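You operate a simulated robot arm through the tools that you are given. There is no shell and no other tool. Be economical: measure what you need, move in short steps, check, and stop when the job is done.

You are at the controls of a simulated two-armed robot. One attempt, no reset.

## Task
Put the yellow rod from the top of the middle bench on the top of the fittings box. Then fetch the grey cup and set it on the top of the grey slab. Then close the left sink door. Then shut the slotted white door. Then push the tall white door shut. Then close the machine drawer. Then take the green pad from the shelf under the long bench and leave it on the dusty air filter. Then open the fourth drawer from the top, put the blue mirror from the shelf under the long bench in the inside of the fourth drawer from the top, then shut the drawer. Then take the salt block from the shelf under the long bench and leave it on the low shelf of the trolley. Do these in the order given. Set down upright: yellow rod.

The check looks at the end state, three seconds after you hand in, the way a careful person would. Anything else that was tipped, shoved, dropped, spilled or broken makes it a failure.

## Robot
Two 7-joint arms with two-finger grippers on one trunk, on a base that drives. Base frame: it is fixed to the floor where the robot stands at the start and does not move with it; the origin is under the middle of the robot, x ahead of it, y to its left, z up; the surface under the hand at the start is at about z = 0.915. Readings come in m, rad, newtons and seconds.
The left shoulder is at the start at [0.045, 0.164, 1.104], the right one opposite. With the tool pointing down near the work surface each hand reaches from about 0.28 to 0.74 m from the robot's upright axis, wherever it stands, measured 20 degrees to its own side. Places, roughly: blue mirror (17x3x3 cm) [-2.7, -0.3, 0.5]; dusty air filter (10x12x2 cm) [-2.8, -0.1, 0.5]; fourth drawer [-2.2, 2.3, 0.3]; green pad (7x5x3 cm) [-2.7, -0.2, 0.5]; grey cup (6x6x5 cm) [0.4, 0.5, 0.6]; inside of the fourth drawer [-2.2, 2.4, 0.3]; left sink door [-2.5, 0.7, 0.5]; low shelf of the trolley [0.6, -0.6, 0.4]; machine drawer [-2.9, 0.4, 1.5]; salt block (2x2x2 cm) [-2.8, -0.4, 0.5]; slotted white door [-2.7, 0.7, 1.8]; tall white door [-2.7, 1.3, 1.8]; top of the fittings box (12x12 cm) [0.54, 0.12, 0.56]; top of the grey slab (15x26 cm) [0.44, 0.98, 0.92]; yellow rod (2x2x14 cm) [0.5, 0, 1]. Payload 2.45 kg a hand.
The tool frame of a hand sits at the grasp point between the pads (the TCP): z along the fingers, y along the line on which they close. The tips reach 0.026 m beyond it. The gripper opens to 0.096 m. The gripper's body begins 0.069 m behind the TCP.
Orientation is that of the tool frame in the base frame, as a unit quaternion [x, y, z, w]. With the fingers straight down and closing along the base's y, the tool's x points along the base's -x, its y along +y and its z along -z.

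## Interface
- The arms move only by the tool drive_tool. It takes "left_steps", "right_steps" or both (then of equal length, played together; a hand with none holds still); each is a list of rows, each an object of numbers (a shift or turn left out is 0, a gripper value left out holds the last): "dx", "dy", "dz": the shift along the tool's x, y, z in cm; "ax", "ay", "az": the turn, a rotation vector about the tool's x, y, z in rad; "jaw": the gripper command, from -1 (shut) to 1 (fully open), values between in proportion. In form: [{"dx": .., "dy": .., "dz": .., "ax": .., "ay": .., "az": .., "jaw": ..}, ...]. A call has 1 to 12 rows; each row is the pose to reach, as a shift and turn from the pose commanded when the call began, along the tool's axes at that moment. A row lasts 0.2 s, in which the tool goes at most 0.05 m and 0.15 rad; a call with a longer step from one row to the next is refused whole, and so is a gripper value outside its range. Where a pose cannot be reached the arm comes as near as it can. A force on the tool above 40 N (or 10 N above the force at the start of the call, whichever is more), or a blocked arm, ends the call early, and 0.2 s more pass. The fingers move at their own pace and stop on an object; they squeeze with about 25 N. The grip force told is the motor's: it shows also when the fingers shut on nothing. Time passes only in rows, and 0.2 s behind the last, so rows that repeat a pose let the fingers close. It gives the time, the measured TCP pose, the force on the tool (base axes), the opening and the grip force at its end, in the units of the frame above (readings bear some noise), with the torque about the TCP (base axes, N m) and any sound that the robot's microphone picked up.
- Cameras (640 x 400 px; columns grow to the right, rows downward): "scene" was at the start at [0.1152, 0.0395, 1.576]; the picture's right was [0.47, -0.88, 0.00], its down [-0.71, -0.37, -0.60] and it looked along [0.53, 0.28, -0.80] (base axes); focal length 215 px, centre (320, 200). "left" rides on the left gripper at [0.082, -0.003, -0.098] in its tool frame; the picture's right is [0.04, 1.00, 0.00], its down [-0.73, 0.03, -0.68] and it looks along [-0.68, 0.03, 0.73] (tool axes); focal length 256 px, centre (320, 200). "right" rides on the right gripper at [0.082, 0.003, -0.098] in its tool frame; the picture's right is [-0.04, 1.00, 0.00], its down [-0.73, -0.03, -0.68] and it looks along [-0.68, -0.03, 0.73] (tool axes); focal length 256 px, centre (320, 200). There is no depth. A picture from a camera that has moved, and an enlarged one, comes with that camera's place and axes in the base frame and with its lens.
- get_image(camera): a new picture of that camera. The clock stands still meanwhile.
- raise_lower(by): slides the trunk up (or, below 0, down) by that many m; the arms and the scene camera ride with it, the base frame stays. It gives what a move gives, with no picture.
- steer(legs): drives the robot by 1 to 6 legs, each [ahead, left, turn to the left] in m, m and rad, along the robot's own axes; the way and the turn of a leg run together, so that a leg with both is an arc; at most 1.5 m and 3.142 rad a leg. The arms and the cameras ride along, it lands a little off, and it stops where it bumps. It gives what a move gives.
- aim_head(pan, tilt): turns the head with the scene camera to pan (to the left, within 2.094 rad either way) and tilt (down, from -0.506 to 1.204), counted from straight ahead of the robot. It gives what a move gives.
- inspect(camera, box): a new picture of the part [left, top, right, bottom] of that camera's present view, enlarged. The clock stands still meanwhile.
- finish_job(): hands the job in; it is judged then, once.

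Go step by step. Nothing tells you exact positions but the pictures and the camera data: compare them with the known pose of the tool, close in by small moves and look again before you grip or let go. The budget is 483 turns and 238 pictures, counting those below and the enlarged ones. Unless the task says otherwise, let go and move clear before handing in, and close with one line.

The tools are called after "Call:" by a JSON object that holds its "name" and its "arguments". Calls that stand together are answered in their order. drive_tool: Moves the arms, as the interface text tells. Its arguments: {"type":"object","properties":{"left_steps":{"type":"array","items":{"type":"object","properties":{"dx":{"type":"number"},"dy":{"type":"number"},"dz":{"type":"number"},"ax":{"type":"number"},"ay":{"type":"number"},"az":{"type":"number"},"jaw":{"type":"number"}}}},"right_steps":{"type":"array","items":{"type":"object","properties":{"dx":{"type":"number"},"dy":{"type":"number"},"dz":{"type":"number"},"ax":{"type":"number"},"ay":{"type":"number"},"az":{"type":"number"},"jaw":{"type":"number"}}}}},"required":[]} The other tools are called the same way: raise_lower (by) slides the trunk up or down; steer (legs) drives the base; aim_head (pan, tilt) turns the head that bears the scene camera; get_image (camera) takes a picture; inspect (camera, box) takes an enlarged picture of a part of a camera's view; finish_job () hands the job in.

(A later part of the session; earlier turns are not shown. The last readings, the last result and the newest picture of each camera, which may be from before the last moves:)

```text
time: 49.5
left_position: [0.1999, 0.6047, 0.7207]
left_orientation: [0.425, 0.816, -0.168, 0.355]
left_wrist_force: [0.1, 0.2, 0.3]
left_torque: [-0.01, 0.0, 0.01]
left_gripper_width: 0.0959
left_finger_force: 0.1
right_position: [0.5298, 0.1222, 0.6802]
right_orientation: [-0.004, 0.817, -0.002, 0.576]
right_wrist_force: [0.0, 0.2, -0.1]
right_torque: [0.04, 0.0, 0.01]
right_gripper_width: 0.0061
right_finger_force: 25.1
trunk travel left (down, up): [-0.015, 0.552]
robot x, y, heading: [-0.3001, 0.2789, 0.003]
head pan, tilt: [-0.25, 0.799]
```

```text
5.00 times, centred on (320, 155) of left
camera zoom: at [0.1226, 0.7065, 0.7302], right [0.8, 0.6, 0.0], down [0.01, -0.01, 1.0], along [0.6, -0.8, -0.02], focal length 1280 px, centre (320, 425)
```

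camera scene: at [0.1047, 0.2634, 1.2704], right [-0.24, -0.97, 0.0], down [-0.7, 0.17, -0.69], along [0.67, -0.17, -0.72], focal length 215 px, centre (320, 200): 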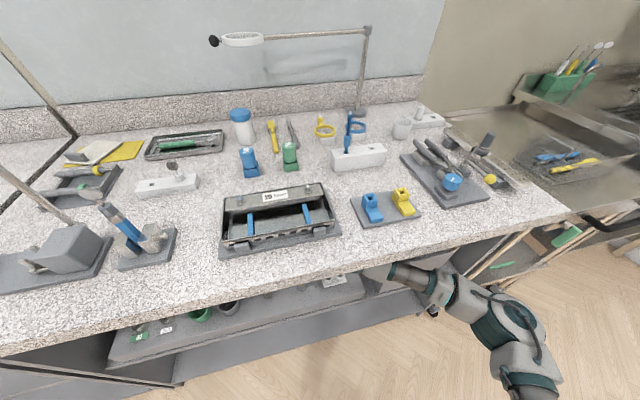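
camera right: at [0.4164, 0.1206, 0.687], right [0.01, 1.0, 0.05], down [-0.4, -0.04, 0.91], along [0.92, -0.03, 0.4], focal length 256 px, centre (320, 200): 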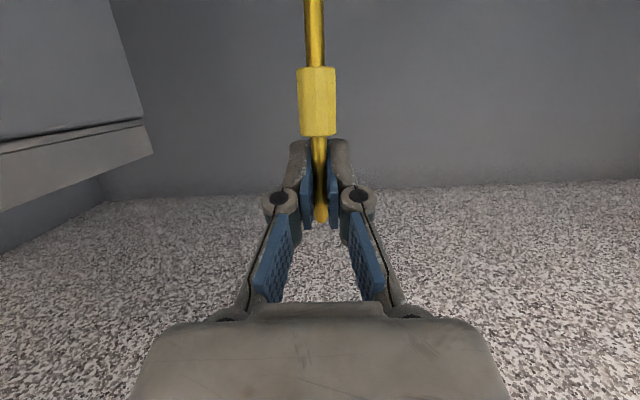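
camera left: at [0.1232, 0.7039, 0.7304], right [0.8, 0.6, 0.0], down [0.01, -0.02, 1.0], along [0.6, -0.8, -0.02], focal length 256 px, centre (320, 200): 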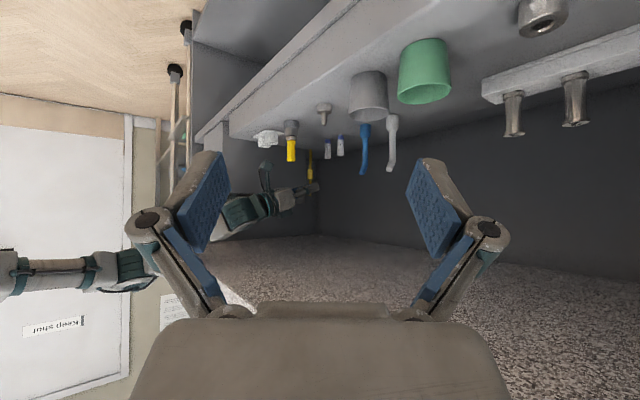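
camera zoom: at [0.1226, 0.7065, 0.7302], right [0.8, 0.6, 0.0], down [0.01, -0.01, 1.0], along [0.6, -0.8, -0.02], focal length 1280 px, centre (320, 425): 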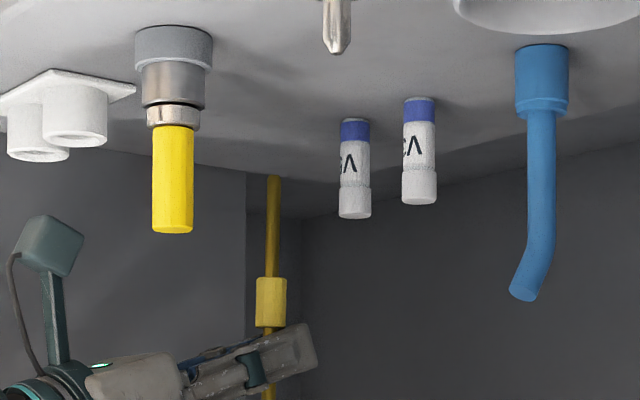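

The body seems to sway slowly by up to a centimetre. I'll idle and see how it settles.

Call:
{"name": "drive_tool", "arguments": {"right_steps": [{"dx": 0}, {"dx": 0}, {"dx": 0}, {"dx": 0}]}}

Call:
{"name": "drive_tool", "arguments": {"right_steps": [{"dx": 0}, {"dx": 0}, {"dx": 0}, {"dx": 0}]}}

Call:
{"name": "drive_tool", "arguments": {"right_steps": [{"dx": 0}, {"dx": 0}, {"dx": 0}, {"dx": 0}, {"dx": 0}, {"dx": 0}, {"dx": 0}, {"dx": 0}]}}

```text
time: 50.5
left_position: [0.2003, 0.6042, 0.7204]
left_orientation: [0.426, 0.815, -0.169, 0.354]
left_wrist_force: [-0.1, -0.3, -0.4]
left_torque: [0.0, 0.02, 0.02]
left_gripper_width: 0.0959
left_finger_force: 0.1
right_position: [0.5294, 0.1181, 0.6804]
right_orientation: [-0.003, 0.817, -0.002, 0.577]
right_wrist_force: [0.1, 0.2, -0.8]
right_torque: [0.0, 0.03, 0.0]
right_gripper_width: 0.0058
right_finger_force: 25.3
trunk travel left (down, up): [-0.015, 0.552]
robot x, y, heading: [-0.301, 0.2796, 0.003]
head pan, tilt: [-0.25, 0.799]
```

```text
time: 51.5
left_position: [0.201, 0.6046, 0.7211]
left_orientation: [0.426, 0.816, -0.169, 0.353]
left_wrist_force: [0.1, 0.6, -1.3]
left_torque: [-0.03, 0.02, -0.01]
left_gripper_width: 0.096
left_finger_force: 0.1
right_position: [0.53, 0.1175, 0.681]
right_orientation: [-0.003, 0.816, -0.002, 0.578]
right_wrist_force: [-0.2, -0.8, 0.2]
right_torque: [0.01, -0.04, -0.03]
right_gripper_width: 0.006
right_finger_force: 25.1
trunk travel left (down, up): [-0.015, 0.552]
robot x, y, heading: [-0.3027, 0.2796, -0.0]
head pan, tilt: [-0.25, 0.799]
```

```text
time: 53.3
left_position: [0.2002, 0.6033, 0.7209]
left_orientation: [0.426, 0.816, -0.169, 0.354]
left_wrist_force: [0.2, -1.1, -0.1]
left_torque: [-0.03, -0.04, 0.02]
left_gripper_width: 0.0957
left_finger_force: 0.1
right_position: [0.5297, 0.1167, 0.6813]
right_orientation: [-0.002, 0.816, -0.003, 0.578]
right_wrist_force: [0.7, -0.1, -0.7]
right_torque: [0.02, -0.01, -0.03]
right_gripper_width: 0.0059
right_finger_force: 25.0
trunk travel left (down, up): [-0.015, 0.552]
robot x, y, heading: [-0.2957, 0.2771, 0.007]
head pan, tilt: [-0.25, 0.799]
```

Settled, with about a 1.2 cm gap. I'll use the trunk for the fine lowering instead of the stretched arm.

Call:
{"name": "raise_lower", "arguments": {"by": -0.007}}

Call:
{"name": "inspect", "arguments": {"camera": "left", "box": [256, 115, 384, 195]}}

```text
time: 53.8
left_position: [0.2004, 0.601, 0.7174]
left_orientation: [0.426, 0.816, -0.166, 0.353]
left_wrist_force: [-0.4, 0.7, -0.2]
left_torque: [0.04, 0.03, -0.01]
left_gripper_width: 0.0961
left_finger_force: 0.1
right_position: [0.5326, 0.1137, 0.6793]
right_orientation: [0.001, 0.814, -0.001, 0.581]
right_wrist_force: [-0.7, -0.3, 0.1]
right_torque: [0.01, 0.05, 0.01]
right_gripper_width: 0.0061
right_finger_force: 24.8
trunk travel left (down, up): [-0.008, 0.559]
robot x, y, heading: [-0.2969, 0.2805, 0.004]
head pan, tilt: [-0.25, 0.799]
```

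```text
5.00 times, centred on (320, 155) of left
camera zoom: at [0.1234, 0.7029, 0.7254], right [0.8, 0.6, 0.0], down [0.01, -0.02, 1.0], along [0.6, -0.8, -0.02], focal length 1280 px, centre (320, 425)
```

zoom: 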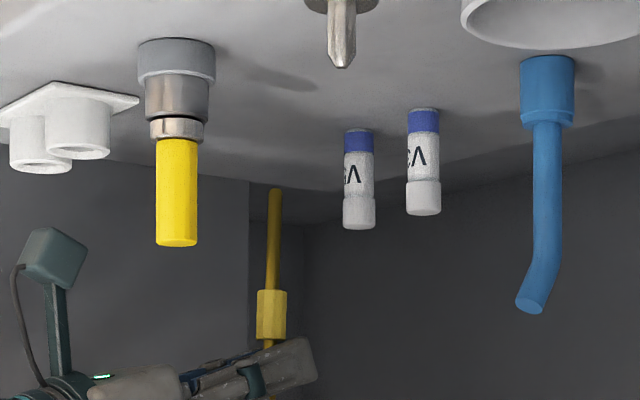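

Call:
{"name": "drive_tool", "arguments": {"right_steps": [{"dx": 0}, {"dx": 0}, {"dx": 0}, {"dx": 0}, {"dx": 0}]}}

Call:
{"name": "inspect", "arguments": {"camera": "left", "box": [256, 115, 384, 195]}}

```text
time: 55.0
left_position: [0.2014, 0.604, 0.7144]
left_orientation: [0.426, 0.816, -0.168, 0.353]
left_wrist_force: [0.5, -0.4, 0.3]
left_torque: [-0.01, 0.02, -0.03]
left_gripper_width: 0.0959
left_finger_force: 0.0
right_position: [0.5322, 0.1154, 0.6788]
right_orientation: [-0.001, 0.815, -0.002, 0.58]
right_wrist_force: [0.7, 0.1, -0.3]
right_torque: [0.01, -0.03, -0.02]
right_gripper_width: 0.0061
right_finger_force: 25.4
trunk travel left (down, up): [-0.008, 0.559]
robot x, y, heading: [-0.3031, 0.2816, 0.002]
head pan, tilt: [-0.25, 0.799]
```

```text
5.00 times, centred on (320, 155) of left
camera zoom: at [0.1233, 0.7043, 0.7232], right [0.8, 0.6, 0.0], down [0.01, -0.02, 1.0], along [0.6, -0.8, -0.02], focal length 1280 px, centre (320, 425)
```

zoom: 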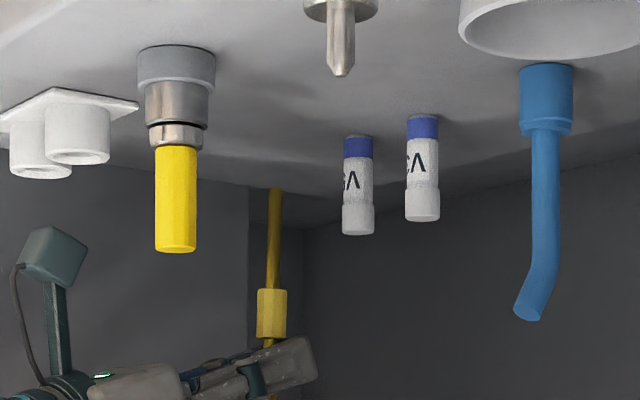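

The right arm is near its reach limit, so commands aren't followed well. I'll draw the hand back 6 cm and drive the base forward by the same amount.

Call:
{"name": "drive_tool", "arguments": {"right_steps": [{"dx": 0.1, "dz": -1.5}, {"dx": 0.4, "dz": -3.0}, {"dx": 0.7, "dz": -4.5}, {"dx": 1.03, "dz": -6.0}, {"dx": 1.03, "dz": -6.0}, {"dx": 1.03, "dz": -6.0}]}}

Call:
{"name": "steer", "arguments": {"legs": [[0.07, 0, 0]]}}

Call:
{"name": "drive_tool", "arguments": {"right_steps": [{"dx": 0}, {"dx": 0}, {"dx": 0}, {"dx": 0}]}}

Call:
{"name": "get_image", "arguments": {"camera": "left"}}

```text
time: 56.4
left_position: [0.2019, 0.6022, 0.7148]
left_orientation: [0.426, 0.816, -0.168, 0.353]
left_wrist_force: [0.3, 0.2, -0.4]
left_torque: [0.01, -0.01, -0.03]
left_gripper_width: 0.0957
left_finger_force: 0.1
right_position: [0.4705, 0.1161, 0.6886]
right_orientation: [-0.001, 0.815, -0.003, 0.579]
right_wrist_force: [-0.5, 0.8, 0.2]
right_torque: [0.0, -0.02, 0.01]
right_gripper_width: 0.006
right_finger_force: 24.8
trunk travel left (down, up): [-0.008, 0.559]
robot x, y, heading: [-0.2988, 0.2802, 0.006]
head pan, tilt: [-0.25, 0.799]
```

```text
time: 57.3
left_position: [0.2268, 0.599, 0.7194]
left_orientation: [0.43, 0.812, -0.167, 0.356]
left_wrist_force: [-0.5, 0.6, 0.4]
left_torque: [0.01, 0.03, -0.02]
left_gripper_width: 0.0957
left_finger_force: 0.1
right_position: [0.4829, 0.1182, 0.6833]
right_orientation: [-0.008, 0.82, 0.001, 0.572]
right_wrist_force: [0.0, -0.3, -0.2]
right_torque: [0.0, 0.02, -0.02]
right_gripper_width: 0.006
right_finger_force: 24.7
trunk travel left (down, up): [-0.008, 0.559]
robot x, y, heading: [-0.2736, 0.2776, -0.005]
head pan, tilt: [-0.25, 0.799]
stopped in leg 1: the robot was blocked; the commanded pose is now the measured one
```

```text
time: 58.3
left_position: [0.2266, 0.5998, 0.7209]
left_orientation: [0.429, 0.813, -0.166, 0.358]
left_wrist_force: [-0.4, 0.1, -1.2]
left_torque: [-0.01, 0.01, 0.02]
left_gripper_width: 0.0959
left_finger_force: 0.1
right_position: [0.4834, 0.1173, 0.6833]
right_orientation: [-0.008, 0.821, 0.001, 0.571]
right_wrist_force: [-0.5, -0.1, -0.3]
right_torque: [-0.01, 0.02, 0.01]
right_gripper_width: 0.0061
right_finger_force: 24.9
trunk travel left (down, up): [-0.008, 0.559]
robot x, y, heading: [-0.2653, 0.2777, -0.003]
head pan, tilt: [-0.25, 0.799]
```

```text
204 pictures are left
camera left: at [0.1502, 0.7013, 0.7292], right [0.8, 0.6, 0.01], down [0.0, -0.02, 1.0], along [0.6, -0.8, -0.01], focal length 256 px, centre (320, 200)
```

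left: 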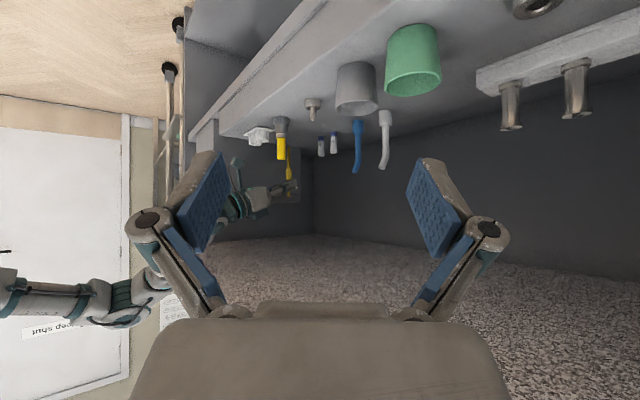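

The base was blocked after about 3 cm. I'll look at what it touched.

Call:
{"name": "aim_head", "arguments": {"pan": -0.3, "tilt": 1.15}}

Call:
{"name": "get_image", "arguments": {"camera": "scene"}}

```text
time: 59.2
left_position: [0.2274, 0.5992, 0.7211]
left_orientation: [0.429, 0.813, -0.165, 0.357]
left_wrist_force: [-0.2, -1.1, 0.3]
left_torque: [-0.01, -0.03, -0.01]
left_gripper_width: 0.0961
left_finger_force: 0.0
right_position: [0.4832, 0.1172, 0.6838]
right_orientation: [-0.009, 0.821, 0.002, 0.571]
right_wrist_force: [-0.2, -0.4, -1.8]
right_torque: [0.0, -0.01, -0.03]
right_gripper_width: 0.0057
right_finger_force: 24.7
trunk travel left (down, up): [-0.008, 0.559]
robot x, y, heading: [-0.2652, 0.283, -0.007]
head pan, tilt: [-0.3, 1.15]
```

```text
203 pictures are left
camera scene: at [0.1088, 0.266, 1.2405], right [-0.3, -0.95, 0.0], down [-0.87, 0.27, -0.42], along [0.4, -0.12, -0.91], focal length 215 px, centre (320, 200)
```

scene: 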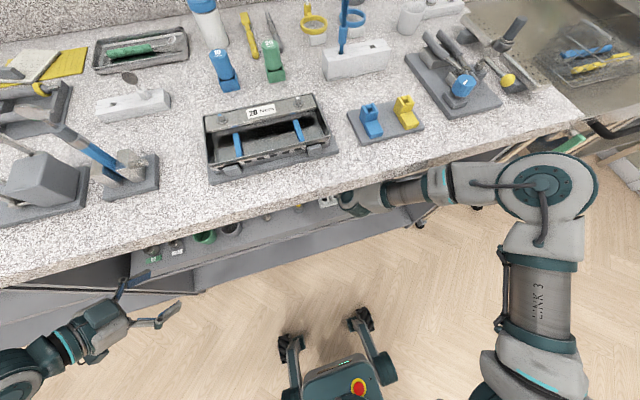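

The elbow likely touched the bench edge. I'll back off 3 cm and place the rod at x≈0.515 with a slightly less stretched arm.

Call:
{"name": "steer", "arguments": {"legs": [[-0.03, 0, 0]]}}

Call:
{"name": "drive_tool", "arguments": {"right_steps": [{"dx": -0.5, "dz": 1.5}, {"dx": -1.0, "dz": 3.0}, {"dx": -1.5, "dz": 4.3}, {"dx": -1.9, "dz": 5.5}, {"dx": -1.9, "dz": 5.5}, {"dx": -1.9, "dz": 5.5}, {"dx": -1.9, "dz": 5.5}]}}

Call:
{"name": "get_image", "arguments": {"camera": "scene"}}

Call:
{"name": "inspect", "arguments": {"camera": "left", "box": [256, 115, 384, 195]}}

```text
time: 60.0
left_position: [0.2044, 0.6002, 0.7165]
left_orientation: [0.429, 0.814, -0.168, 0.354]
left_wrist_force: [0.4, -0.7, -0.5]
left_torque: [0.0, 0.01, 0.0]
left_gripper_width: 0.0959
left_finger_force: 0.1
right_position: [0.4601, 0.1173, 0.6775]
right_orientation: [-0.008, 0.822, 0.0, 0.57]
right_wrist_force: [-0.5, 0.2, -0.9]
right_torque: [-0.02, 0.02, 0.02]
right_gripper_width: 0.006
right_finger_force: 25.2
trunk travel left (down, up): [-0.008, 0.559]
robot x, y, heading: [-0.2947, 0.2802, -0.006]
head pan, tilt: [-0.3, 1.15]
```

```text
time: 61.6
left_position: [0.2002, 0.6003, 0.7211]
left_orientation: [0.429, 0.813, -0.166, 0.356]
left_wrist_force: [0.8, 0.0, 0.6]
left_torque: [-0.01, 0.02, -0.03]
left_gripper_width: 0.0958
left_finger_force: 0.0
right_position: [0.5155, 0.1166, 0.682]
right_orientation: [-0.008, 0.82, 0.001, 0.572]
right_wrist_force: [-0.8, -0.2, -0.1]
right_torque: [-0.01, 0.02, 0.04]
right_gripper_width: 0.006
right_finger_force: 25.1
trunk travel left (down, up): [-0.008, 0.559]
robot x, y, heading: [-0.2934, 0.2786, -0.003]
head pan, tilt: [-0.3, 1.15]
```

```text
202 pictures are left
camera scene: at [0.0952, 0.2644, 1.2355], right [-0.3, -0.95, 0.0], down [-0.87, 0.27, -0.4], along [0.38, -0.12, -0.92], focal length 215 px, centre (320, 200)
```

scene: 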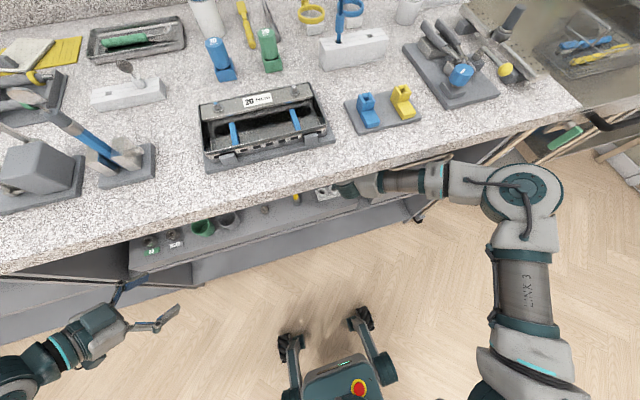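

```text
5.00 times, centred on (320, 155) of left
camera zoom: at [0.123, 0.7009, 0.729], right [0.8, 0.6, 0.01], down [0.0, -0.02, 1.0], along [0.6, -0.8, -0.02], focal length 1280 px, centre (320, 425)
```

zoom: 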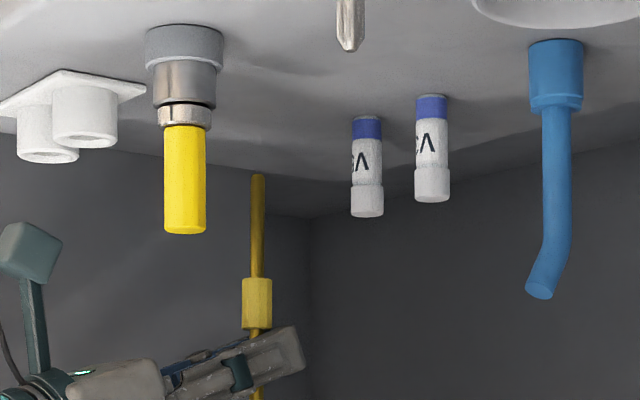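

Call:
{"name": "inspect", "arguments": {"camera": "right", "box": [240, 0, 400, 240]}}

```text
1.67 times, centred on (320, 120) of right
camera zoom: at [0.3944, 0.1203, 0.64], right [0.0, 1.0, 0.03], down [-0.38, -0.03, 0.92], along [0.92, -0.01, 0.38], focal length 427 px, centre (320, 333)
```

zoom: 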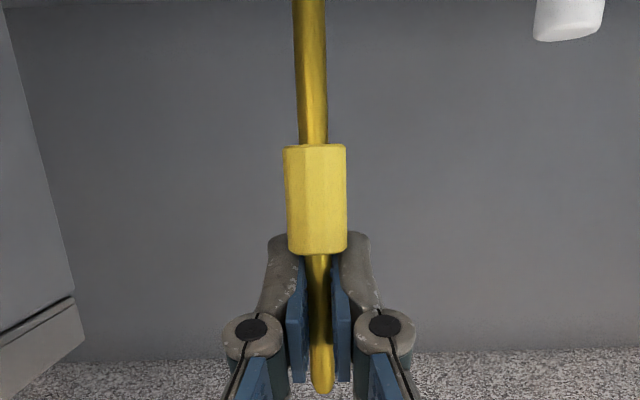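

The rod is vertical in both views with about 1.3 cm gap. Lower 0.9 cm and check.

Call:
{"name": "drive_tool", "arguments": {"right_steps": [{"dx": 0.28, "dz": 0.1}, {"dx": 0.57, "dz": 0.2}, {"dx": 0.85, "dz": 0.29}, {"dx": 0.85, "dz": 0.29}, {"dx": 0.85, "dz": 0.29}]}}

Call:
{"name": "inspect", "arguments": {"camera": "left", "box": [256, 115, 384, 195]}}

```text
time: 62.8
left_position: [0.2002, 0.5986, 0.7208]
left_orientation: [0.429, 0.813, -0.166, 0.356]
left_wrist_force: [-0.4, -0.1, -0.1]
left_torque: [0.04, 0.01, 0.0]
left_gripper_width: 0.0963
left_finger_force: 0.0
right_position: [0.5153, 0.1169, 0.6724]
right_orientation: [-0.008, 0.82, 0.001, 0.572]
right_wrist_force: [0.2, -0.2, -0.2]
right_torque: [-0.02, 0.02, 0.02]
right_gripper_width: 0.006
right_finger_force: 24.9
trunk travel left (down, up): [-0.008, 0.559]
robot x, y, heading: [-0.2982, 0.2825, -0.008]
head pan, tilt: [-0.3, 1.15]
```

```text
5.00 times, centred on (320, 155) of left
camera zoom: at [0.123, 0.7008, 0.729], right [0.8, 0.6, 0.01], down [0.0, -0.02, 1.0], along [0.6, -0.8, -0.02], focal length 1280 px, centre (320, 425)
```

zoom: 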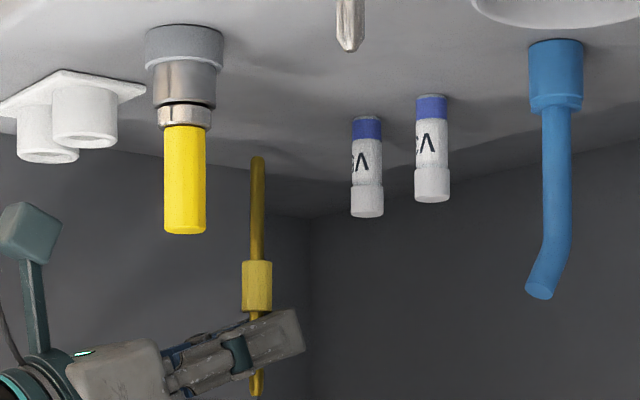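

Motion now tracks exactly. Creep 1 mm at a time.

Call:
{"name": "drive_tool", "arguments": {"right_steps": [{"dx": 0.1, "dz": 0.035}, {"dx": 0.19, "dz": 0.07}, {"dx": 0.28, "dz": 0.1}, {"dx": 0.28, "dz": 0.1}]}}

Call:
{"name": "drive_tool", "arguments": {"right_steps": [{"dx": 0.1, "dz": 0.035}, {"dx": 0.1, "dz": 0.035}]}}

Call:
{"name": "drive_tool", "arguments": {"right_steps": [{"dx": 0.1, "dz": 0.035}, {"dx": 0.1, "dz": 0.035}]}}

Call:
{"name": "inspect", "arguments": {"camera": "left", "box": [256, 115, 384, 195]}}

```text
time: 63.8
left_position: [0.2001, 0.599, 0.7198]
left_orientation: [0.428, 0.814, -0.165, 0.356]
left_wrist_force: [0.8, 0.8, 0.3]
left_torque: [0.02, 0.01, 0.01]
left_gripper_width: 0.0958
left_finger_force: 0.1
right_position: [0.5155, 0.1175, 0.67]
right_orientation: [-0.007, 0.821, 0.001, 0.571]
right_wrist_force: [-0.8, 0.2, -0.2]
right_torque: [-0.03, 0.01, -0.02]
right_gripper_width: 0.0062
right_finger_force: 24.8
trunk travel left (down, up): [-0.008, 0.559]
robot x, y, heading: [-0.2948, 0.2783, -0.007]
head pan, tilt: [-0.3, 1.15]
```

```text
time: 64.4
left_position: [0.2016, 0.6005, 0.7203]
left_orientation: [0.428, 0.813, -0.166, 0.357]
left_wrist_force: [-0.5, 0.6, -0.1]
left_torque: [0.0, 0.01, -0.03]
left_gripper_width: 0.0962
left_finger_force: 0.0
right_position: [0.5148, 0.1176, 0.6679]
right_orientation: [-0.007, 0.821, 0.001, 0.572]
right_wrist_force: [0.7, -1.1, -0.3]
right_torque: [-0.01, -0.01, 0.0]
right_gripper_width: 0.006
right_finger_force: 25.1
trunk travel left (down, up): [-0.008, 0.559]
robot x, y, heading: [-0.2949, 0.2841, -0.003]
head pan, tilt: [-0.3, 1.15]
```

```text
time: 65.0
left_position: [0.2005, 0.599, 0.7201]
left_orientation: [0.429, 0.814, -0.165, 0.356]
left_wrist_force: [0.1, 1.2, 0.9]
left_torque: [-0.01, 0.01, 0.01]
left_gripper_width: 0.0963
left_finger_force: 0.0
right_position: [0.5152, 0.1168, 0.6683]
right_orientation: [-0.008, 0.82, 0.002, 0.572]
right_wrist_force: [-0.2, 0.5, -1.3]
right_torque: [0.01, 0.0, 0.04]
right_gripper_width: 0.0058
right_finger_force: 25.0
trunk travel left (down, up): [-0.008, 0.559]
robot x, y, heading: [-0.2936, 0.2807, -0.004]
head pan, tilt: [-0.3, 1.15]
```

```text
5.00 times, centred on (320, 155) of left
camera zoom: at [0.1231, 0.7008, 0.7289], right [0.8, 0.6, 0.01], down [0.0, -0.02, 1.0], along [0.6, -0.8, -0.02], focal length 1280 px, centre (320, 425)
```

zoom: 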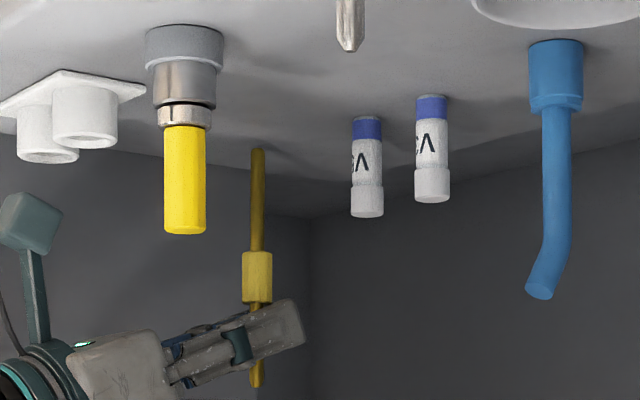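

Call:
{"name": "drive_tool", "arguments": {"right_steps": [{"dx": 0.1, "dz": 0.035}, {"dx": 0.2, "dz": 0.07}, {"dx": 0.2, "dz": 0.07}]}}

Call:
{"name": "inspect", "arguments": {"camera": "left", "box": [280, 125, 344, 165]}}

```text
time: 65.8
left_position: [0.2004, 0.5993, 0.7199]
left_orientation: [0.429, 0.813, -0.165, 0.357]
left_wrist_force: [0.3, 0.3, -1.1]
left_torque: [0.0, -0.03, 0.0]
left_gripper_width: 0.0958
left_finger_force: 0.2
right_position: [0.5145, 0.1178, 0.666]
right_orientation: [-0.007, 0.821, 0.001, 0.571]
right_wrist_force: [-0.8, 0.1, 0.0]
right_torque: [0.03, -0.02, 0.0]
right_gripper_width: 0.0062
right_finger_force: 25.3
trunk travel left (down, up): [-0.008, 0.559]
robot x, y, heading: [-0.2956, 0.2797, -0.006]
head pan, tilt: [-0.3, 1.15]
```

```text
10.00 times, centred on (312, 145) of left
camera zoom: at [0.123, 0.7008, 0.729], right [0.8, 0.6, 0.01], down [0.0, -0.02, 1.0], along [0.6, -0.8, -0.02], focal length 2560 px, centre (400, 750)
```

zoom: 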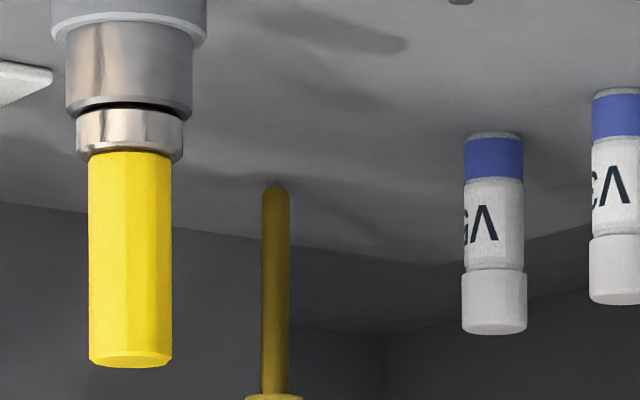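

Call:
{"name": "drive_tool", "arguments": {"right_steps": [{"dx": 0.1, "dz": 0.035}, {"dx": 0.19, "dz": 0.07}, {"dx": 0.19, "dz": 0.07}]}}

Call:
{"name": "drive_tool", "arguments": {"right_steps": [{"dx": 0.1, "dz": 0.035}, {"dx": 0.19, "dz": 0.07}, {"dx": 0.19, "dz": 0.07}]}}

Call:
{"name": "inspect", "arguments": {"camera": "left", "box": [280, 125, 344, 165]}}

```text
time: 66.6
left_position: [0.1983, 0.5989, 0.721]
left_orientation: [0.43, 0.813, -0.166, 0.356]
left_wrist_force: [-0.1, -0.2, -0.2]
left_torque: [-0.02, -0.02, 0.05]
left_gripper_width: 0.0959
left_finger_force: 0.1
right_position: [0.5149, 0.1163, 0.6639]
right_orientation: [-0.006, 0.821, 0.0, 0.571]
right_wrist_force: [1.6, 0.9, 6.1]
right_torque: [0.07, -0.21, 0.05]
right_gripper_width: 0.0059
right_finger_force: 24.6
trunk travel left (down, up): [-0.008, 0.559]
robot x, y, heading: [-0.2993, 0.2824, -0.001]
head pan, tilt: [-0.3, 1.15]
```

```text
time: 67.2
left_position: [0.1962, 0.5947, 0.725]
left_orientation: [0.431, 0.812, -0.163, 0.358]
left_wrist_force: [1.1, 0.1, -0.2]
left_torque: [-0.01, 0.0, -0.03]
left_gripper_width: 0.0959
left_finger_force: 0.0
right_position: [0.5097, 0.1101, 0.6652]
right_orientation: [-0.002, 0.82, -0.001, 0.573]
right_wrist_force: [0.5, -0.1, 0.0]
right_torque: [0.01, 0.07, -0.04]
right_gripper_width: 0.0059
right_finger_force: 25.2
trunk travel left (down, up): [-0.008, 0.559]
robot x, y, heading: [-0.2966, 0.2809, -0.006]
head pan, tilt: [-0.3, 1.15]
stopped in row 3 (right hand): the force on the tool passed its limit at 46 N (the readings are from after the stop); the commanded pose is now the measured one
```

```text
10.00 times, centred on (312, 145) of left
camera zoom: at [0.1191, 0.6964, 0.7334], right [0.8, 0.6, 0.01], down [0.0, -0.02, 1.0], along [0.6, -0.8, -0.02], focal length 2560 px, centre (400, 750)
```

zoom: 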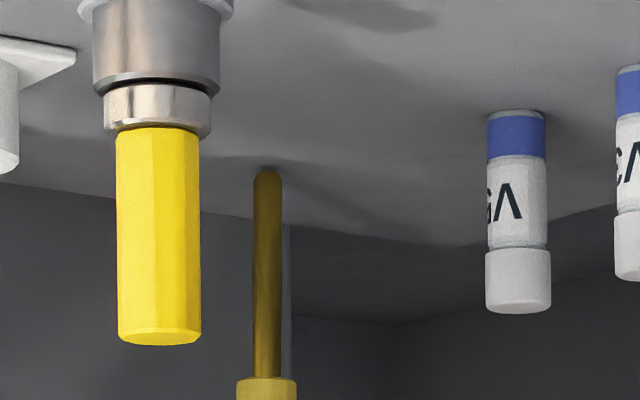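

I touched down at TCP z≈0.664; the stop has left it just clear. Check lean in both views before releasing.

Call:
{"name": "inspect", "arguments": {"camera": "left", "box": [256, 115, 384, 195]}}

Call:
{"name": "inspect", "arguments": {"camera": "right", "box": [240, 0, 400, 240]}}

```text
5.00 times, centred on (320, 155) of left
camera zoom: at [0.1191, 0.6964, 0.7334], right [0.8, 0.6, 0.01], down [0.0, -0.02, 1.0], along [0.6, -0.8, -0.02], focal length 1280 px, centre (320, 425)
```

zoom: 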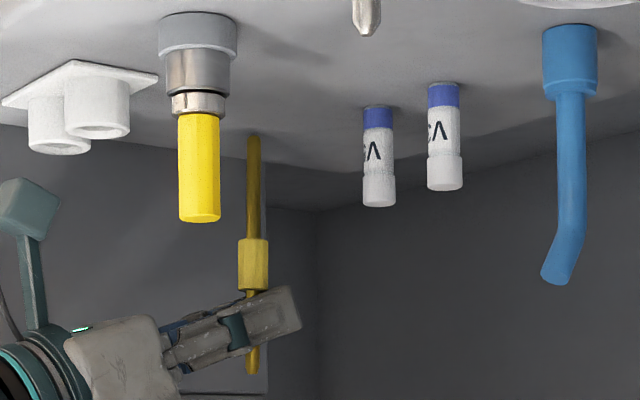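

```text
1.67 times, centred on (320, 120) of right
camera zoom: at [0.3895, 0.114, 0.6223], right [0.01, 1.0, 0.03], down [-0.39, -0.03, 0.92], along [0.92, -0.02, 0.38], focal length 427 px, centre (320, 333)
```

zoom: 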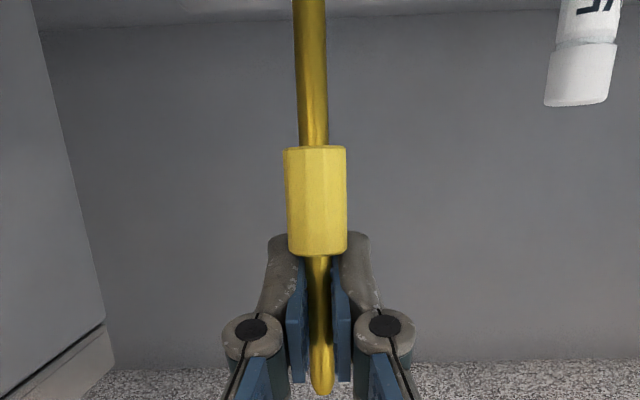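

Vertical in both. I'll idle briefly, then check force before opening.

Call:
{"name": "drive_tool", "arguments": {"right_steps": [{"dx": 0}, {"dx": 0}, {"dx": 0}, {"dx": 0}, {"dx": 0}]}}

Call:
{"name": "inspect", "arguments": {"camera": "left", "box": [280, 125, 344, 165]}}

```text
time: 68.4
left_position: [0.1955, 0.5945, 0.724]
left_orientation: [0.431, 0.812, -0.163, 0.358]
left_wrist_force: [-0.2, 0.0, 0.6]
left_torque: [0.01, 0.0, -0.03]
left_gripper_width: 0.0961
left_finger_force: 0.0
right_position: [0.5107, 0.1111, 0.6656]
right_orientation: [-0.002, 0.819, -0.001, 0.574]
right_wrist_force: [-0.2, 0.8, -0.6]
right_torque: [-0.03, -0.01, 0.0]
right_gripper_width: 0.0061
right_finger_force: 24.8
trunk travel left (down, up): [-0.008, 0.559]
robot x, y, heading: [-0.2973, 0.2796, -0.003]
head pan, tilt: [-0.3, 1.15]
```

```text
10.00 times, centred on (312, 145) of left
camera zoom: at [0.1185, 0.6964, 0.7337], right [0.8, 0.6, 0.01], down [0.0, -0.02, 1.0], along [0.6, -0.8, -0.02], focal length 2560 px, centre (400, 750)
```

zoom: 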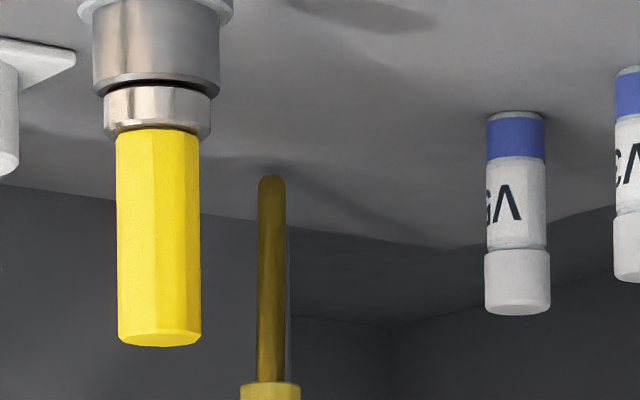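

A gap of 1–3 mm remains. Single 1 mm steps, reading force each time.

Call:
{"name": "drive_tool", "arguments": {"right_steps": [{"dx": 0.1, "dz": 0.035}]}}

Call:
{"name": "drive_tool", "arguments": {"right_steps": [{"dx": 0.07, "dz": 0.025}]}}

```text
time: 68.8
left_position: [0.1954, 0.5968, 0.7246]
left_orientation: [0.43, 0.812, -0.163, 0.359]
left_wrist_force: [-0.2, 0.2, -0.6]
left_torque: [0.01, 0.01, -0.01]
left_gripper_width: 0.0961
left_finger_force: 0.0
right_position: [0.5106, 0.1144, 0.6681]
right_orientation: [-0.003, 0.818, -0.002, 0.575]
right_wrist_force: [-0.3, 0.1, 0.1]
right_torque: [-0.04, 0.01, -0.01]
right_gripper_width: 0.0061
right_finger_force: 24.7
trunk travel left (down, up): [-0.008, 0.559]
robot x, y, heading: [-0.2975, 0.2772, -0.001]
head pan, tilt: [-0.3, 1.15]
```

```text
time: 69.2
left_position: [0.196, 0.5924, 0.7263]
left_orientation: [0.432, 0.812, -0.162, 0.358]
left_wrist_force: [-0.1, -0.7, -0.1]
left_torque: [-0.01, 0.0, 0.01]
left_gripper_width: 0.096
left_finger_force: 0.1
right_position: [0.5099, 0.1096, 0.6638]
right_orientation: [-0.002, 0.82, 0.0, 0.572]
right_wrist_force: [0.0, 0.0, -0.4]
right_torque: [0.03, 0.02, -0.02]
right_gripper_width: 0.0062
right_finger_force: 25.3
trunk travel left (down, up): [-0.008, 0.559]
robot x, y, heading: [-0.2957, 0.2777, -0.003]
head pan, tilt: [-0.3, 1.15]
```

Touching within noise. Releasing now.

Call:
{"name": "drive_tool", "arguments": {"right_steps": [{"jaw": 0.0}, {"jaw": 0.0}]}}

Call:
{"name": "inspect", "arguments": {"camera": "left", "box": [256, 115, 384, 195]}}

Call:
{"name": "inspect", "arguments": {"camera": "right", "box": [240, 0, 400, 240]}}

```text
time: 69.8
left_position: [0.195, 0.5931, 0.7256]
left_orientation: [0.431, 0.813, -0.162, 0.357]
left_wrist_force: [0.3, 0.1, -0.8]
left_torque: [-0.01, -0.02, 0.01]
left_gripper_width: 0.0958
left_finger_force: 0.0
right_position: [0.5098, 0.1097, 0.6643]
right_orientation: [-0.002, 0.819, -0.001, 0.574]
right_wrist_force: [0.6, 0.3, 0.1]
right_torque: [-0.02, 0.0, -0.03]
right_gripper_width: 0.048
right_finger_force: 0.0
trunk travel left (down, up): [-0.008, 0.559]
robot x, y, heading: [-0.2953, 0.281, -0.001]
head pan, tilt: [-0.3, 1.15]
```

```text
5.00 times, centred on (320, 155) of left
camera zoom: at [0.1182, 0.6948, 0.7351], right [0.8, 0.6, 0.02], down [0.0, -0.02, 1.0], along [0.6, -0.8, -0.02], focal length 1280 px, centre (320, 425)
```

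zoom: 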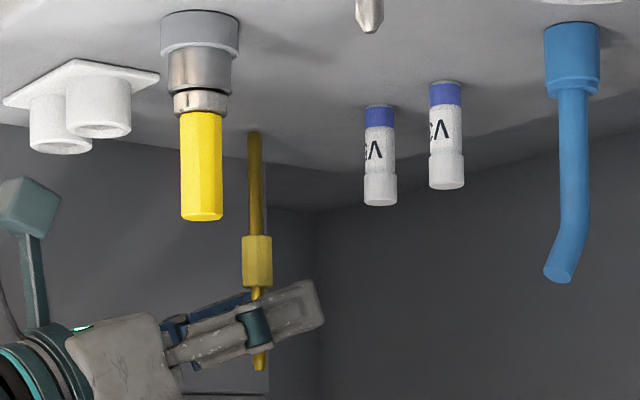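

```text
1.67 times, centred on (320, 120) of right
camera zoom: at [0.3892, 0.1141, 0.6219], right [0.01, 1.0, 0.03], down [-0.39, -0.03, 0.92], along [0.92, -0.03, 0.38], focal length 427 px, centre (320, 333)
```

zoom: 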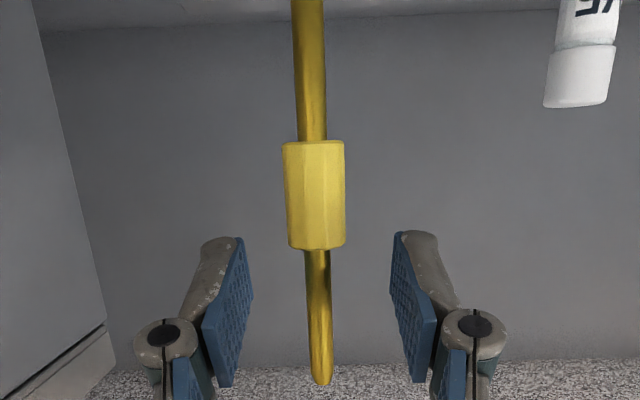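

The rod stands free. I'll open fully and back the robot straight out.

Call:
{"name": "drive_tool", "arguments": {"right_steps": [{"jaw": 0.8}, {"jaw": 0.8}, {"jaw": 0.8}]}}

Call:
{"name": "steer", "arguments": {"legs": [[-0.35, 0, 0]]}}

Call:
{"name": "get_image", "arguments": {"camera": "left"}}

```text
time: 70.6
left_position: [0.1952, 0.5933, 0.7264]
left_orientation: [0.431, 0.813, -0.161, 0.358]
left_wrist_force: [-0.3, -0.5, -0.2]
left_torque: [0.02, 0.0, 0.02]
left_gripper_width: 0.0961
left_finger_force: 0.1
right_position: [0.5102, 0.1101, 0.6646]
right_orientation: [-0.001, 0.819, -0.002, 0.573]
right_wrist_force: [0.4, 0.3, 0.1]
right_torque: [-0.02, 0.0, 0.02]
right_gripper_width: 0.0864
right_finger_force: 0.0
trunk travel left (down, up): [-0.008, 0.559]
robot x, y, heading: [-0.298, 0.2801, -0.003]
head pan, tilt: [-0.3, 1.15]
```

```text
time: 72.9
left_position: [-0.1561, 0.5962, 0.7252]
left_orientation: [0.431, 0.812, -0.163, 0.358]
left_wrist_force: [-0.5, -0.4, 1.2]
left_torque: [0.0, -0.01, -0.01]
left_gripper_width: 0.0961
left_finger_force: 0.1
right_position: [0.1602, 0.1144, 0.6656]
right_orientation: [-0.002, 0.819, -0.002, 0.574]
right_wrist_force: [-0.6, 0.0, -0.2]
right_torque: [-0.01, 0.0, 0.04]
right_gripper_width: 0.0862
right_finger_force: 0.0
trunk travel left (down, up): [-0.008, 0.559]
robot x, y, heading: [-0.6486, 0.2798, -0.003]
head pan, tilt: [-0.3, 1.15]
```

```text
190 pictures are left
camera left: at [-0.2336, 0.6978, 0.7337], right [0.8, 0.6, 0.01], down [0.0, -0.02, 1.0], along [0.6, -0.8, -0.02], focal length 256 px, centre (320, 200)
```

left: 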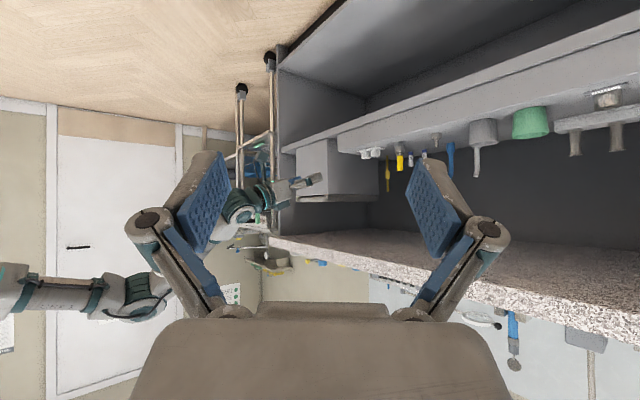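

The rod stands on the box. Next the grey cup at about (0.38, 0.48): I'll fold the right arm back and up so it can't touch the rod.

Call:
{"name": "drive_tool", "arguments": {"right_steps": [{"dx": -2.1, "dz": -4.0}, {"dx": -4.2, "dz": -8.0}, {"dx": -6.3, "dz": -12.0}, {"dx": -8.4, "dz": -16}, {"dx": -10.5, "dz": -20}, {"dx": -12.6, "dz": -24}, {"dx": -14.7, "dz": -28}, {"dx": -16.8, "dz": -32}, {"dx": -18.9, "dz": -36}, {"dx": -21, "dz": -40}, {"dx": -23.1, "dz": -44}, {"dx": -25.4, "dz": -47.4}]}}

Call:
{"name": "aim_head", "arguments": {"pan": 0.3, "tilt": 0.6}}

Call:
{"name": "get_image", "arguments": {"camera": "scene"}}

Call:
{"name": "inspect", "arguments": {"camera": "scene", "box": [170, 140, 410, 290]}}

```text
time: 75.5
left_position: [-0.1611, 0.5986, 0.728]
left_orientation: [0.431, 0.811, -0.162, 0.361]
left_wrist_force: [-0.2, 0.7, 0.2]
left_torque: [0.03, -0.01, 0.01]
left_gripper_width: 0.0961
left_finger_force: 0.1
right_position: [-0.2046, 0.1166, 1.0716]
right_orientation: [-0.005, 0.817, -0.002, 0.576]
right_wrist_force: [-0.3, 0.3, -0.6]
right_torque: [0.02, 0.0, -0.01]
right_gripper_width: 0.0865
right_finger_force: 0.2
trunk travel left (down, up): [-0.008, 0.559]
robot x, y, heading: [-0.6487, 0.2788, -0.001]
head pan, tilt: [-0.3, 1.15]
```

```text
time: 76.5
left_position: [-0.1606, 0.5973, 0.7275]
left_orientation: [0.431, 0.811, -0.163, 0.36]
left_wrist_force: [-0.5, -0.2, -0.5]
left_torque: [-0.01, 0.01, 0.01]
left_gripper_width: 0.0958
left_finger_force: 0.1
right_position: [-0.2037, 0.116, 1.071]
right_orientation: [-0.005, 0.817, -0.001, 0.576]
right_wrist_force: [-0.1, 0.3, -0.2]
right_torque: [-0.02, 0.02, 0.01]
right_gripper_width: 0.0862
right_finger_force: 0.0
trunk travel left (down, up): [-0.008, 0.559]
robot x, y, heading: [-0.6485, 0.2796, -0.006]
head pan, tilt: [0.3, 0.6]
```

```text
189 pictures are left
camera scene: at [-0.2305, 0.3075, 1.2774], right [0.29, -0.96, 0.0], down [-0.55, -0.17, -0.82], along [0.79, 0.24, -0.57], focal length 215 px, centre (320, 200)
```

scene: 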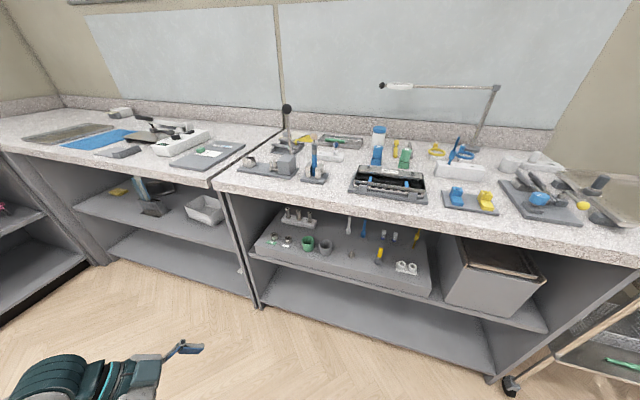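

```text
2.67 times, centred on (290, 215) of scene
camera zoom: at [-0.2305, 0.3075, 1.2774], right [0.29, -0.96, 0.0], down [-0.55, -0.17, -0.82], along [0.79, 0.24, -0.57], focal length 574 px, centre (400, 160)
```

zoom: 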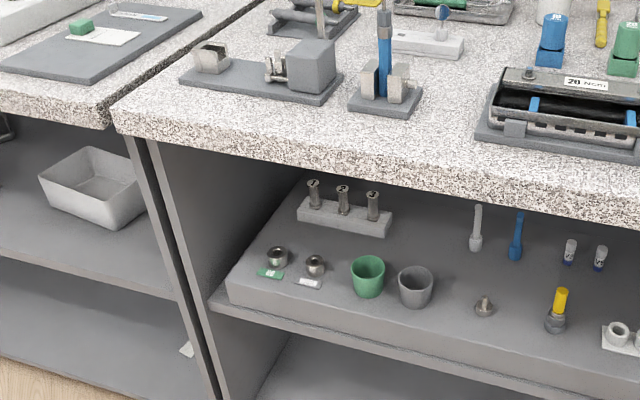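

The grey cup is at about (0.392, 0.472) with its rim at z 0.61. I'll drive in 0.35 m and then extend the left hand over it.

Call:
{"name": "steer", "arguments": {"legs": [[0.35, 0, 0]]}}

Call:
{"name": "aim_head", "arguments": {"pan": 0.3, "tilt": 0.9}}

Call:
{"name": "get_image", "arguments": {"camera": "left"}}

```text
time: 78.8
left_position: [0.1913, 0.5957, 0.7277]
left_orientation: [0.431, 0.811, -0.163, 0.36]
left_wrist_force: [-0.6, -0.3, -0.3]
left_torque: [-0.02, 0.0, -0.04]
left_gripper_width: 0.096
left_finger_force: 0.0
right_position: [0.145, 0.1136, 1.07]
right_orientation: [-0.002, 0.818, -0.003, 0.575]
right_wrist_force: [0.1, -0.5, -0.3]
right_torque: [0.01, 0.0, 0.01]
right_gripper_width: 0.0866
right_finger_force: 0.2
trunk travel left (down, up): [-0.008, 0.559]
robot x, y, heading: [-0.2995, 0.2821, -0.004]
head pan, tilt: [0.3, 0.6]
```

```text
time: 79.6
left_position: [0.1869, 0.5943, 0.7295]
left_orientation: [0.431, 0.811, -0.161, 0.362]
left_wrist_force: [0.7, -0.5, -0.5]
left_torque: [0.0, 0.0, 0.04]
left_gripper_width: 0.096
left_finger_force: 0.1
right_position: [0.139, 0.1138, 1.0738]
right_orientation: [-0.003, 0.817, -0.002, 0.577]
right_wrist_force: [0.3, 0.3, -0.7]
right_torque: [0.04, 0.05, -0.02]
right_gripper_width: 0.0862
right_finger_force: 0.2
trunk travel left (down, up): [-0.008, 0.559]
robot x, y, heading: [-0.2992, 0.2819, -0.009]
head pan, tilt: [0.3, 0.901]
```

```text
187 pictures are left
camera left: at [0.1098, 0.6962, 0.7376], right [0.8, 0.6, 0.02], down [-0.01, -0.02, 1.0], along [0.6, -0.8, -0.01], focal length 256 px, centre (320, 200)
```

left: 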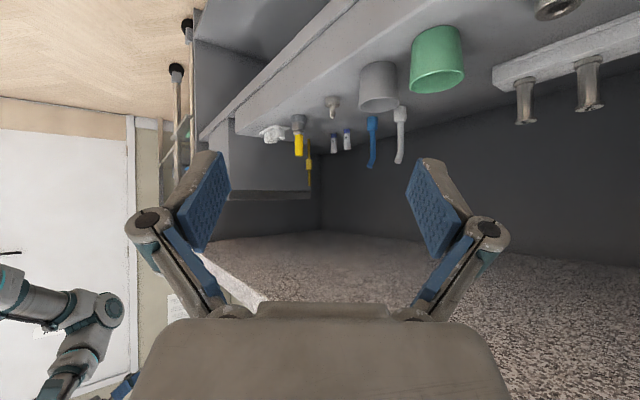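

Now I extend the left hand to just above the cup.

Call:
{"name": "drive_tool", "arguments": {"left_steps": [{"dx": -1.48, "dy": 1.55, "dz": 3.6, "jaw": 0.7}, {"dx": -2.95, "dy": 3.1, "dz": 7.2, "jaw": 0.7}, {"dx": -4.43, "dy": 4.65, "dz": 10.8, "jaw": 0.7}, {"dx": -5.9, "dy": 6.2, "dz": 14.4, "jaw": 0.7}, {"dx": -7.4, "dy": 7.74, "dz": 18.0, "jaw": 0.7}, {"dx": -8.86, "dy": 9.29, "dz": 21.64, "jaw": 0.7}, {"dx": -8.86, "dy": 9.29, "dz": 21.64, "jaw": 0.7}, {"dx": -8.86, "dy": 9.29, "dz": 21.64, "jaw": 0.7}]}}

Call:
{"name": "get_image", "arguments": {"camera": "left"}}

Call:
{"name": "get_image", "arguments": {"camera": "scene"}}

```text
time: 81.4
left_position: [0.3922, 0.4723, 0.6494]
left_orientation: [0.432, 0.81, -0.161, 0.362]
left_wrist_force: [-1.0, 0.4, 0.5]
left_torque: [0.03, 0.04, 0.02]
left_gripper_width: 0.0819
left_finger_force: 0.1
right_position: [0.1413, 0.1141, 1.0716]
right_orientation: [-0.003, 0.817, -0.002, 0.577]
right_wrist_force: [0.1, 0.2, 0.9]
right_torque: [0.03, -0.02, -0.03]
right_gripper_width: 0.0866
right_finger_force: 0.0
trunk travel left (down, up): [-0.008, 0.559]
robot x, y, heading: [-0.2971, 0.2799, -0.009]
head pan, tilt: [0.3, 0.901]
```

```text
186 pictures are left
camera left: at [0.315, 0.5738, 0.6576], right [0.8, 0.6, 0.02], down [-0.01, -0.02, 1.0], along [0.6, -0.8, -0.01], focal length 256 px, centre (320, 200)
```

left: 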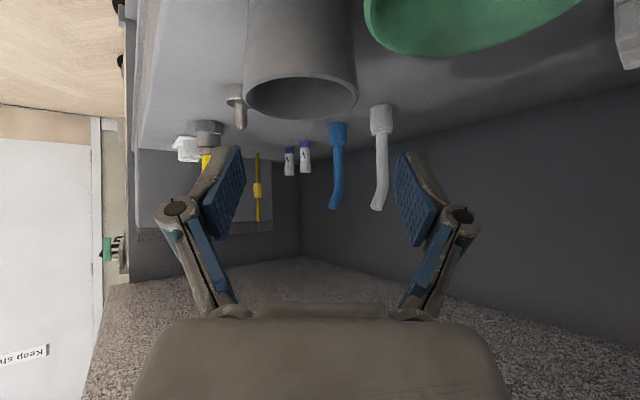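

```text
185 pictures are left
camera scene: at [0.1076, 0.3006, 1.2523], right [0.29, -0.96, 0.0], down [-0.75, -0.23, -0.62], along [0.59, 0.18, -0.79], focal length 215 px, centre (320, 200)
```

scene: 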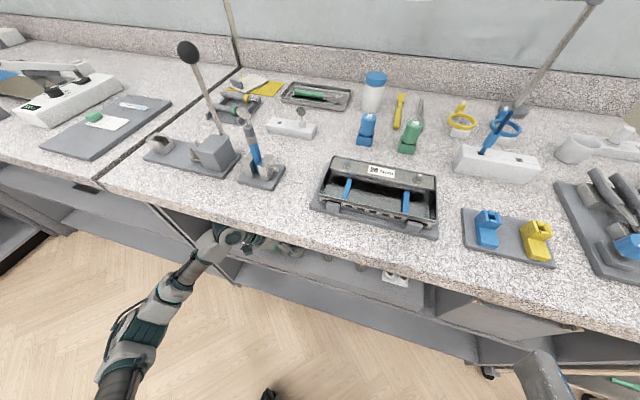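

The cup sits ~1.2 cm toward the near-side finger. I'll shift and descend halfway, then look.

Call:
{"name": "drive_tool", "arguments": {"left_steps": [{"dx": 0.28, "dy": -1.23, "dz": -0.38}, {"dx": 0.9, "dy": -1.28, "dz": 0.2}, {"dx": 1.5, "dy": -1.32, "dz": 0.77}, {"dx": 2.1, "dy": -1.36, "dz": 1.35}, {"dx": 2.1, "dy": -1.36, "dz": 1.35}, {"dx": 2.1, "dy": -1.36, "dz": 1.35}]}}

Call:
{"name": "get_image", "arguments": {"camera": "left"}}

```text
time: 82.8
left_position: [0.3783, 0.4689, 0.625]
left_orientation: [0.431, 0.811, -0.16, 0.362]
left_wrist_force: [-0.7, -0.6, -0.1]
left_torque: [0.02, -0.02, -0.02]
left_gripper_width: 0.0814
left_finger_force: 0.0
right_position: [0.1408, 0.1122, 1.0731]
right_orientation: [-0.003, 0.817, -0.002, 0.577]
right_wrist_force: [-0.1, -0.3, 0.7]
right_torque: [0.0, 0.0, 0.01]
right_gripper_width: 0.0864
right_finger_force: 0.0
trunk travel left (down, up): [-0.008, 0.559]
robot x, y, heading: [-0.3014, 0.2769, -0.002]
head pan, tilt: [0.3, 0.901]
```

```text
184 pictures are left
camera left: at [0.3017, 0.57, 0.6328], right [0.8, 0.6, 0.02], down [-0.01, -0.02, 1.0], along [0.6, -0.8, -0.01], focal length 256 px, centre (320, 200)
```

left: 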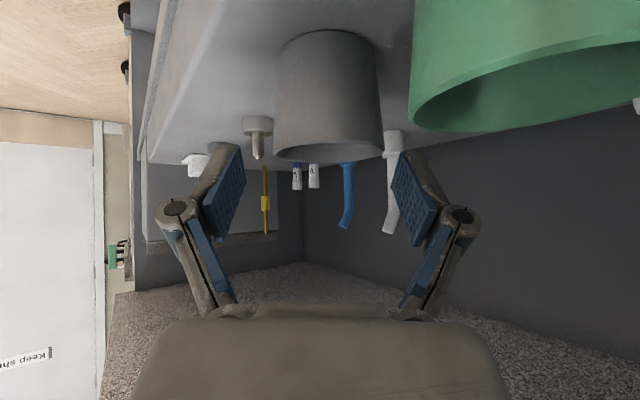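

The cup is centred laterally, ~1.2 cm ahead of the grasp point. Moving ahead and down to grip height.

Call:
{"name": "drive_tool", "arguments": {"left_steps": [{"dx": 0.0, "dy": 0.2, "dz": 1.0}, {"dx": 0.57, "dy": 0.2, "dz": 1.86}, {"dx": 1.14, "dy": 0.2, "dz": 2.72}, {"dx": 1.14, "dy": 0.2, "dz": 2.72}, {"dx": 1.14, "dy": 0.2, "dz": 2.72}]}}

Call:
{"name": "get_image", "arguments": {"camera": "left"}}

```text
time: 84.0
left_position: [0.3881, 0.461, 0.5977]
left_orientation: [0.432, 0.81, -0.161, 0.362]
left_wrist_force: [0.1, 0.1, -0.1]
left_torque: [0.0, 0.01, 0.0]
left_gripper_width: 0.0816
left_finger_force: 0.1
right_position: [0.1405, 0.1134, 1.0725]
right_orientation: [-0.003, 0.817, -0.001, 0.576]
right_wrist_force: [0.5, 0.1, -0.4]
right_torque: [0.01, -0.01, -0.02]
right_gripper_width: 0.0865
right_finger_force: 0.0
trunk travel left (down, up): [-0.008, 0.559]
robot x, y, heading: [-0.2994, 0.2768, -0.006]
head pan, tilt: [0.3, 0.901]
```

```text
183 pictures are left
camera left: at [0.3117, 0.5627, 0.6059], right [0.8, 0.6, 0.02], down [-0.01, -0.02, 1.0], along [0.6, -0.8, -0.01], focal length 256 px, centre (320, 200)
```

left: 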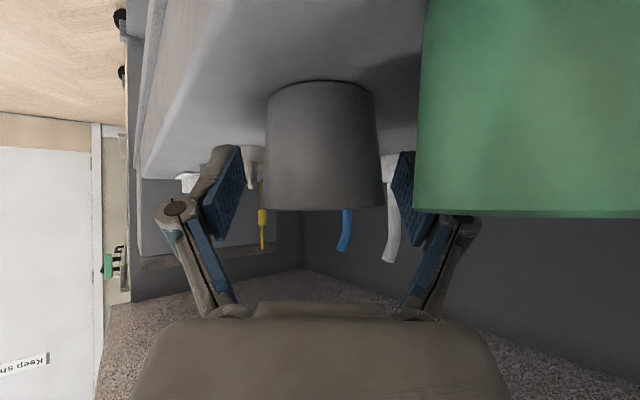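

The cup is between the pads. Close the jaws.

Call:
{"name": "drive_tool", "arguments": {"left_steps": [{"jaw": 0.2}, {"jaw": -0.2}, {"jaw": -0.5}, {"jaw": -0.5}]}}

```text
time: 85.0
left_position: [0.3884, 0.461, 0.5984]
left_orientation: [0.433, 0.81, -0.162, 0.361]
left_wrist_force: [-0.3, 0.3, 1.1]
left_torque: [0.0, 0.01, 0.0]
left_gripper_width: 0.0501
left_finger_force: 25.1
right_position: [0.1397, 0.1147, 1.0726]
right_orientation: [-0.002, 0.816, -0.003, 0.577]
right_wrist_force: [0.5, -0.9, -0.2]
right_torque: [0.03, -0.01, 0.01]
right_gripper_width: 0.0864
right_finger_force: 0.1
trunk travel left (down, up): [-0.008, 0.559]
robot x, y, heading: [-0.2974, 0.277, -0.005]
head pan, tilt: [0.3, 0.901]
```

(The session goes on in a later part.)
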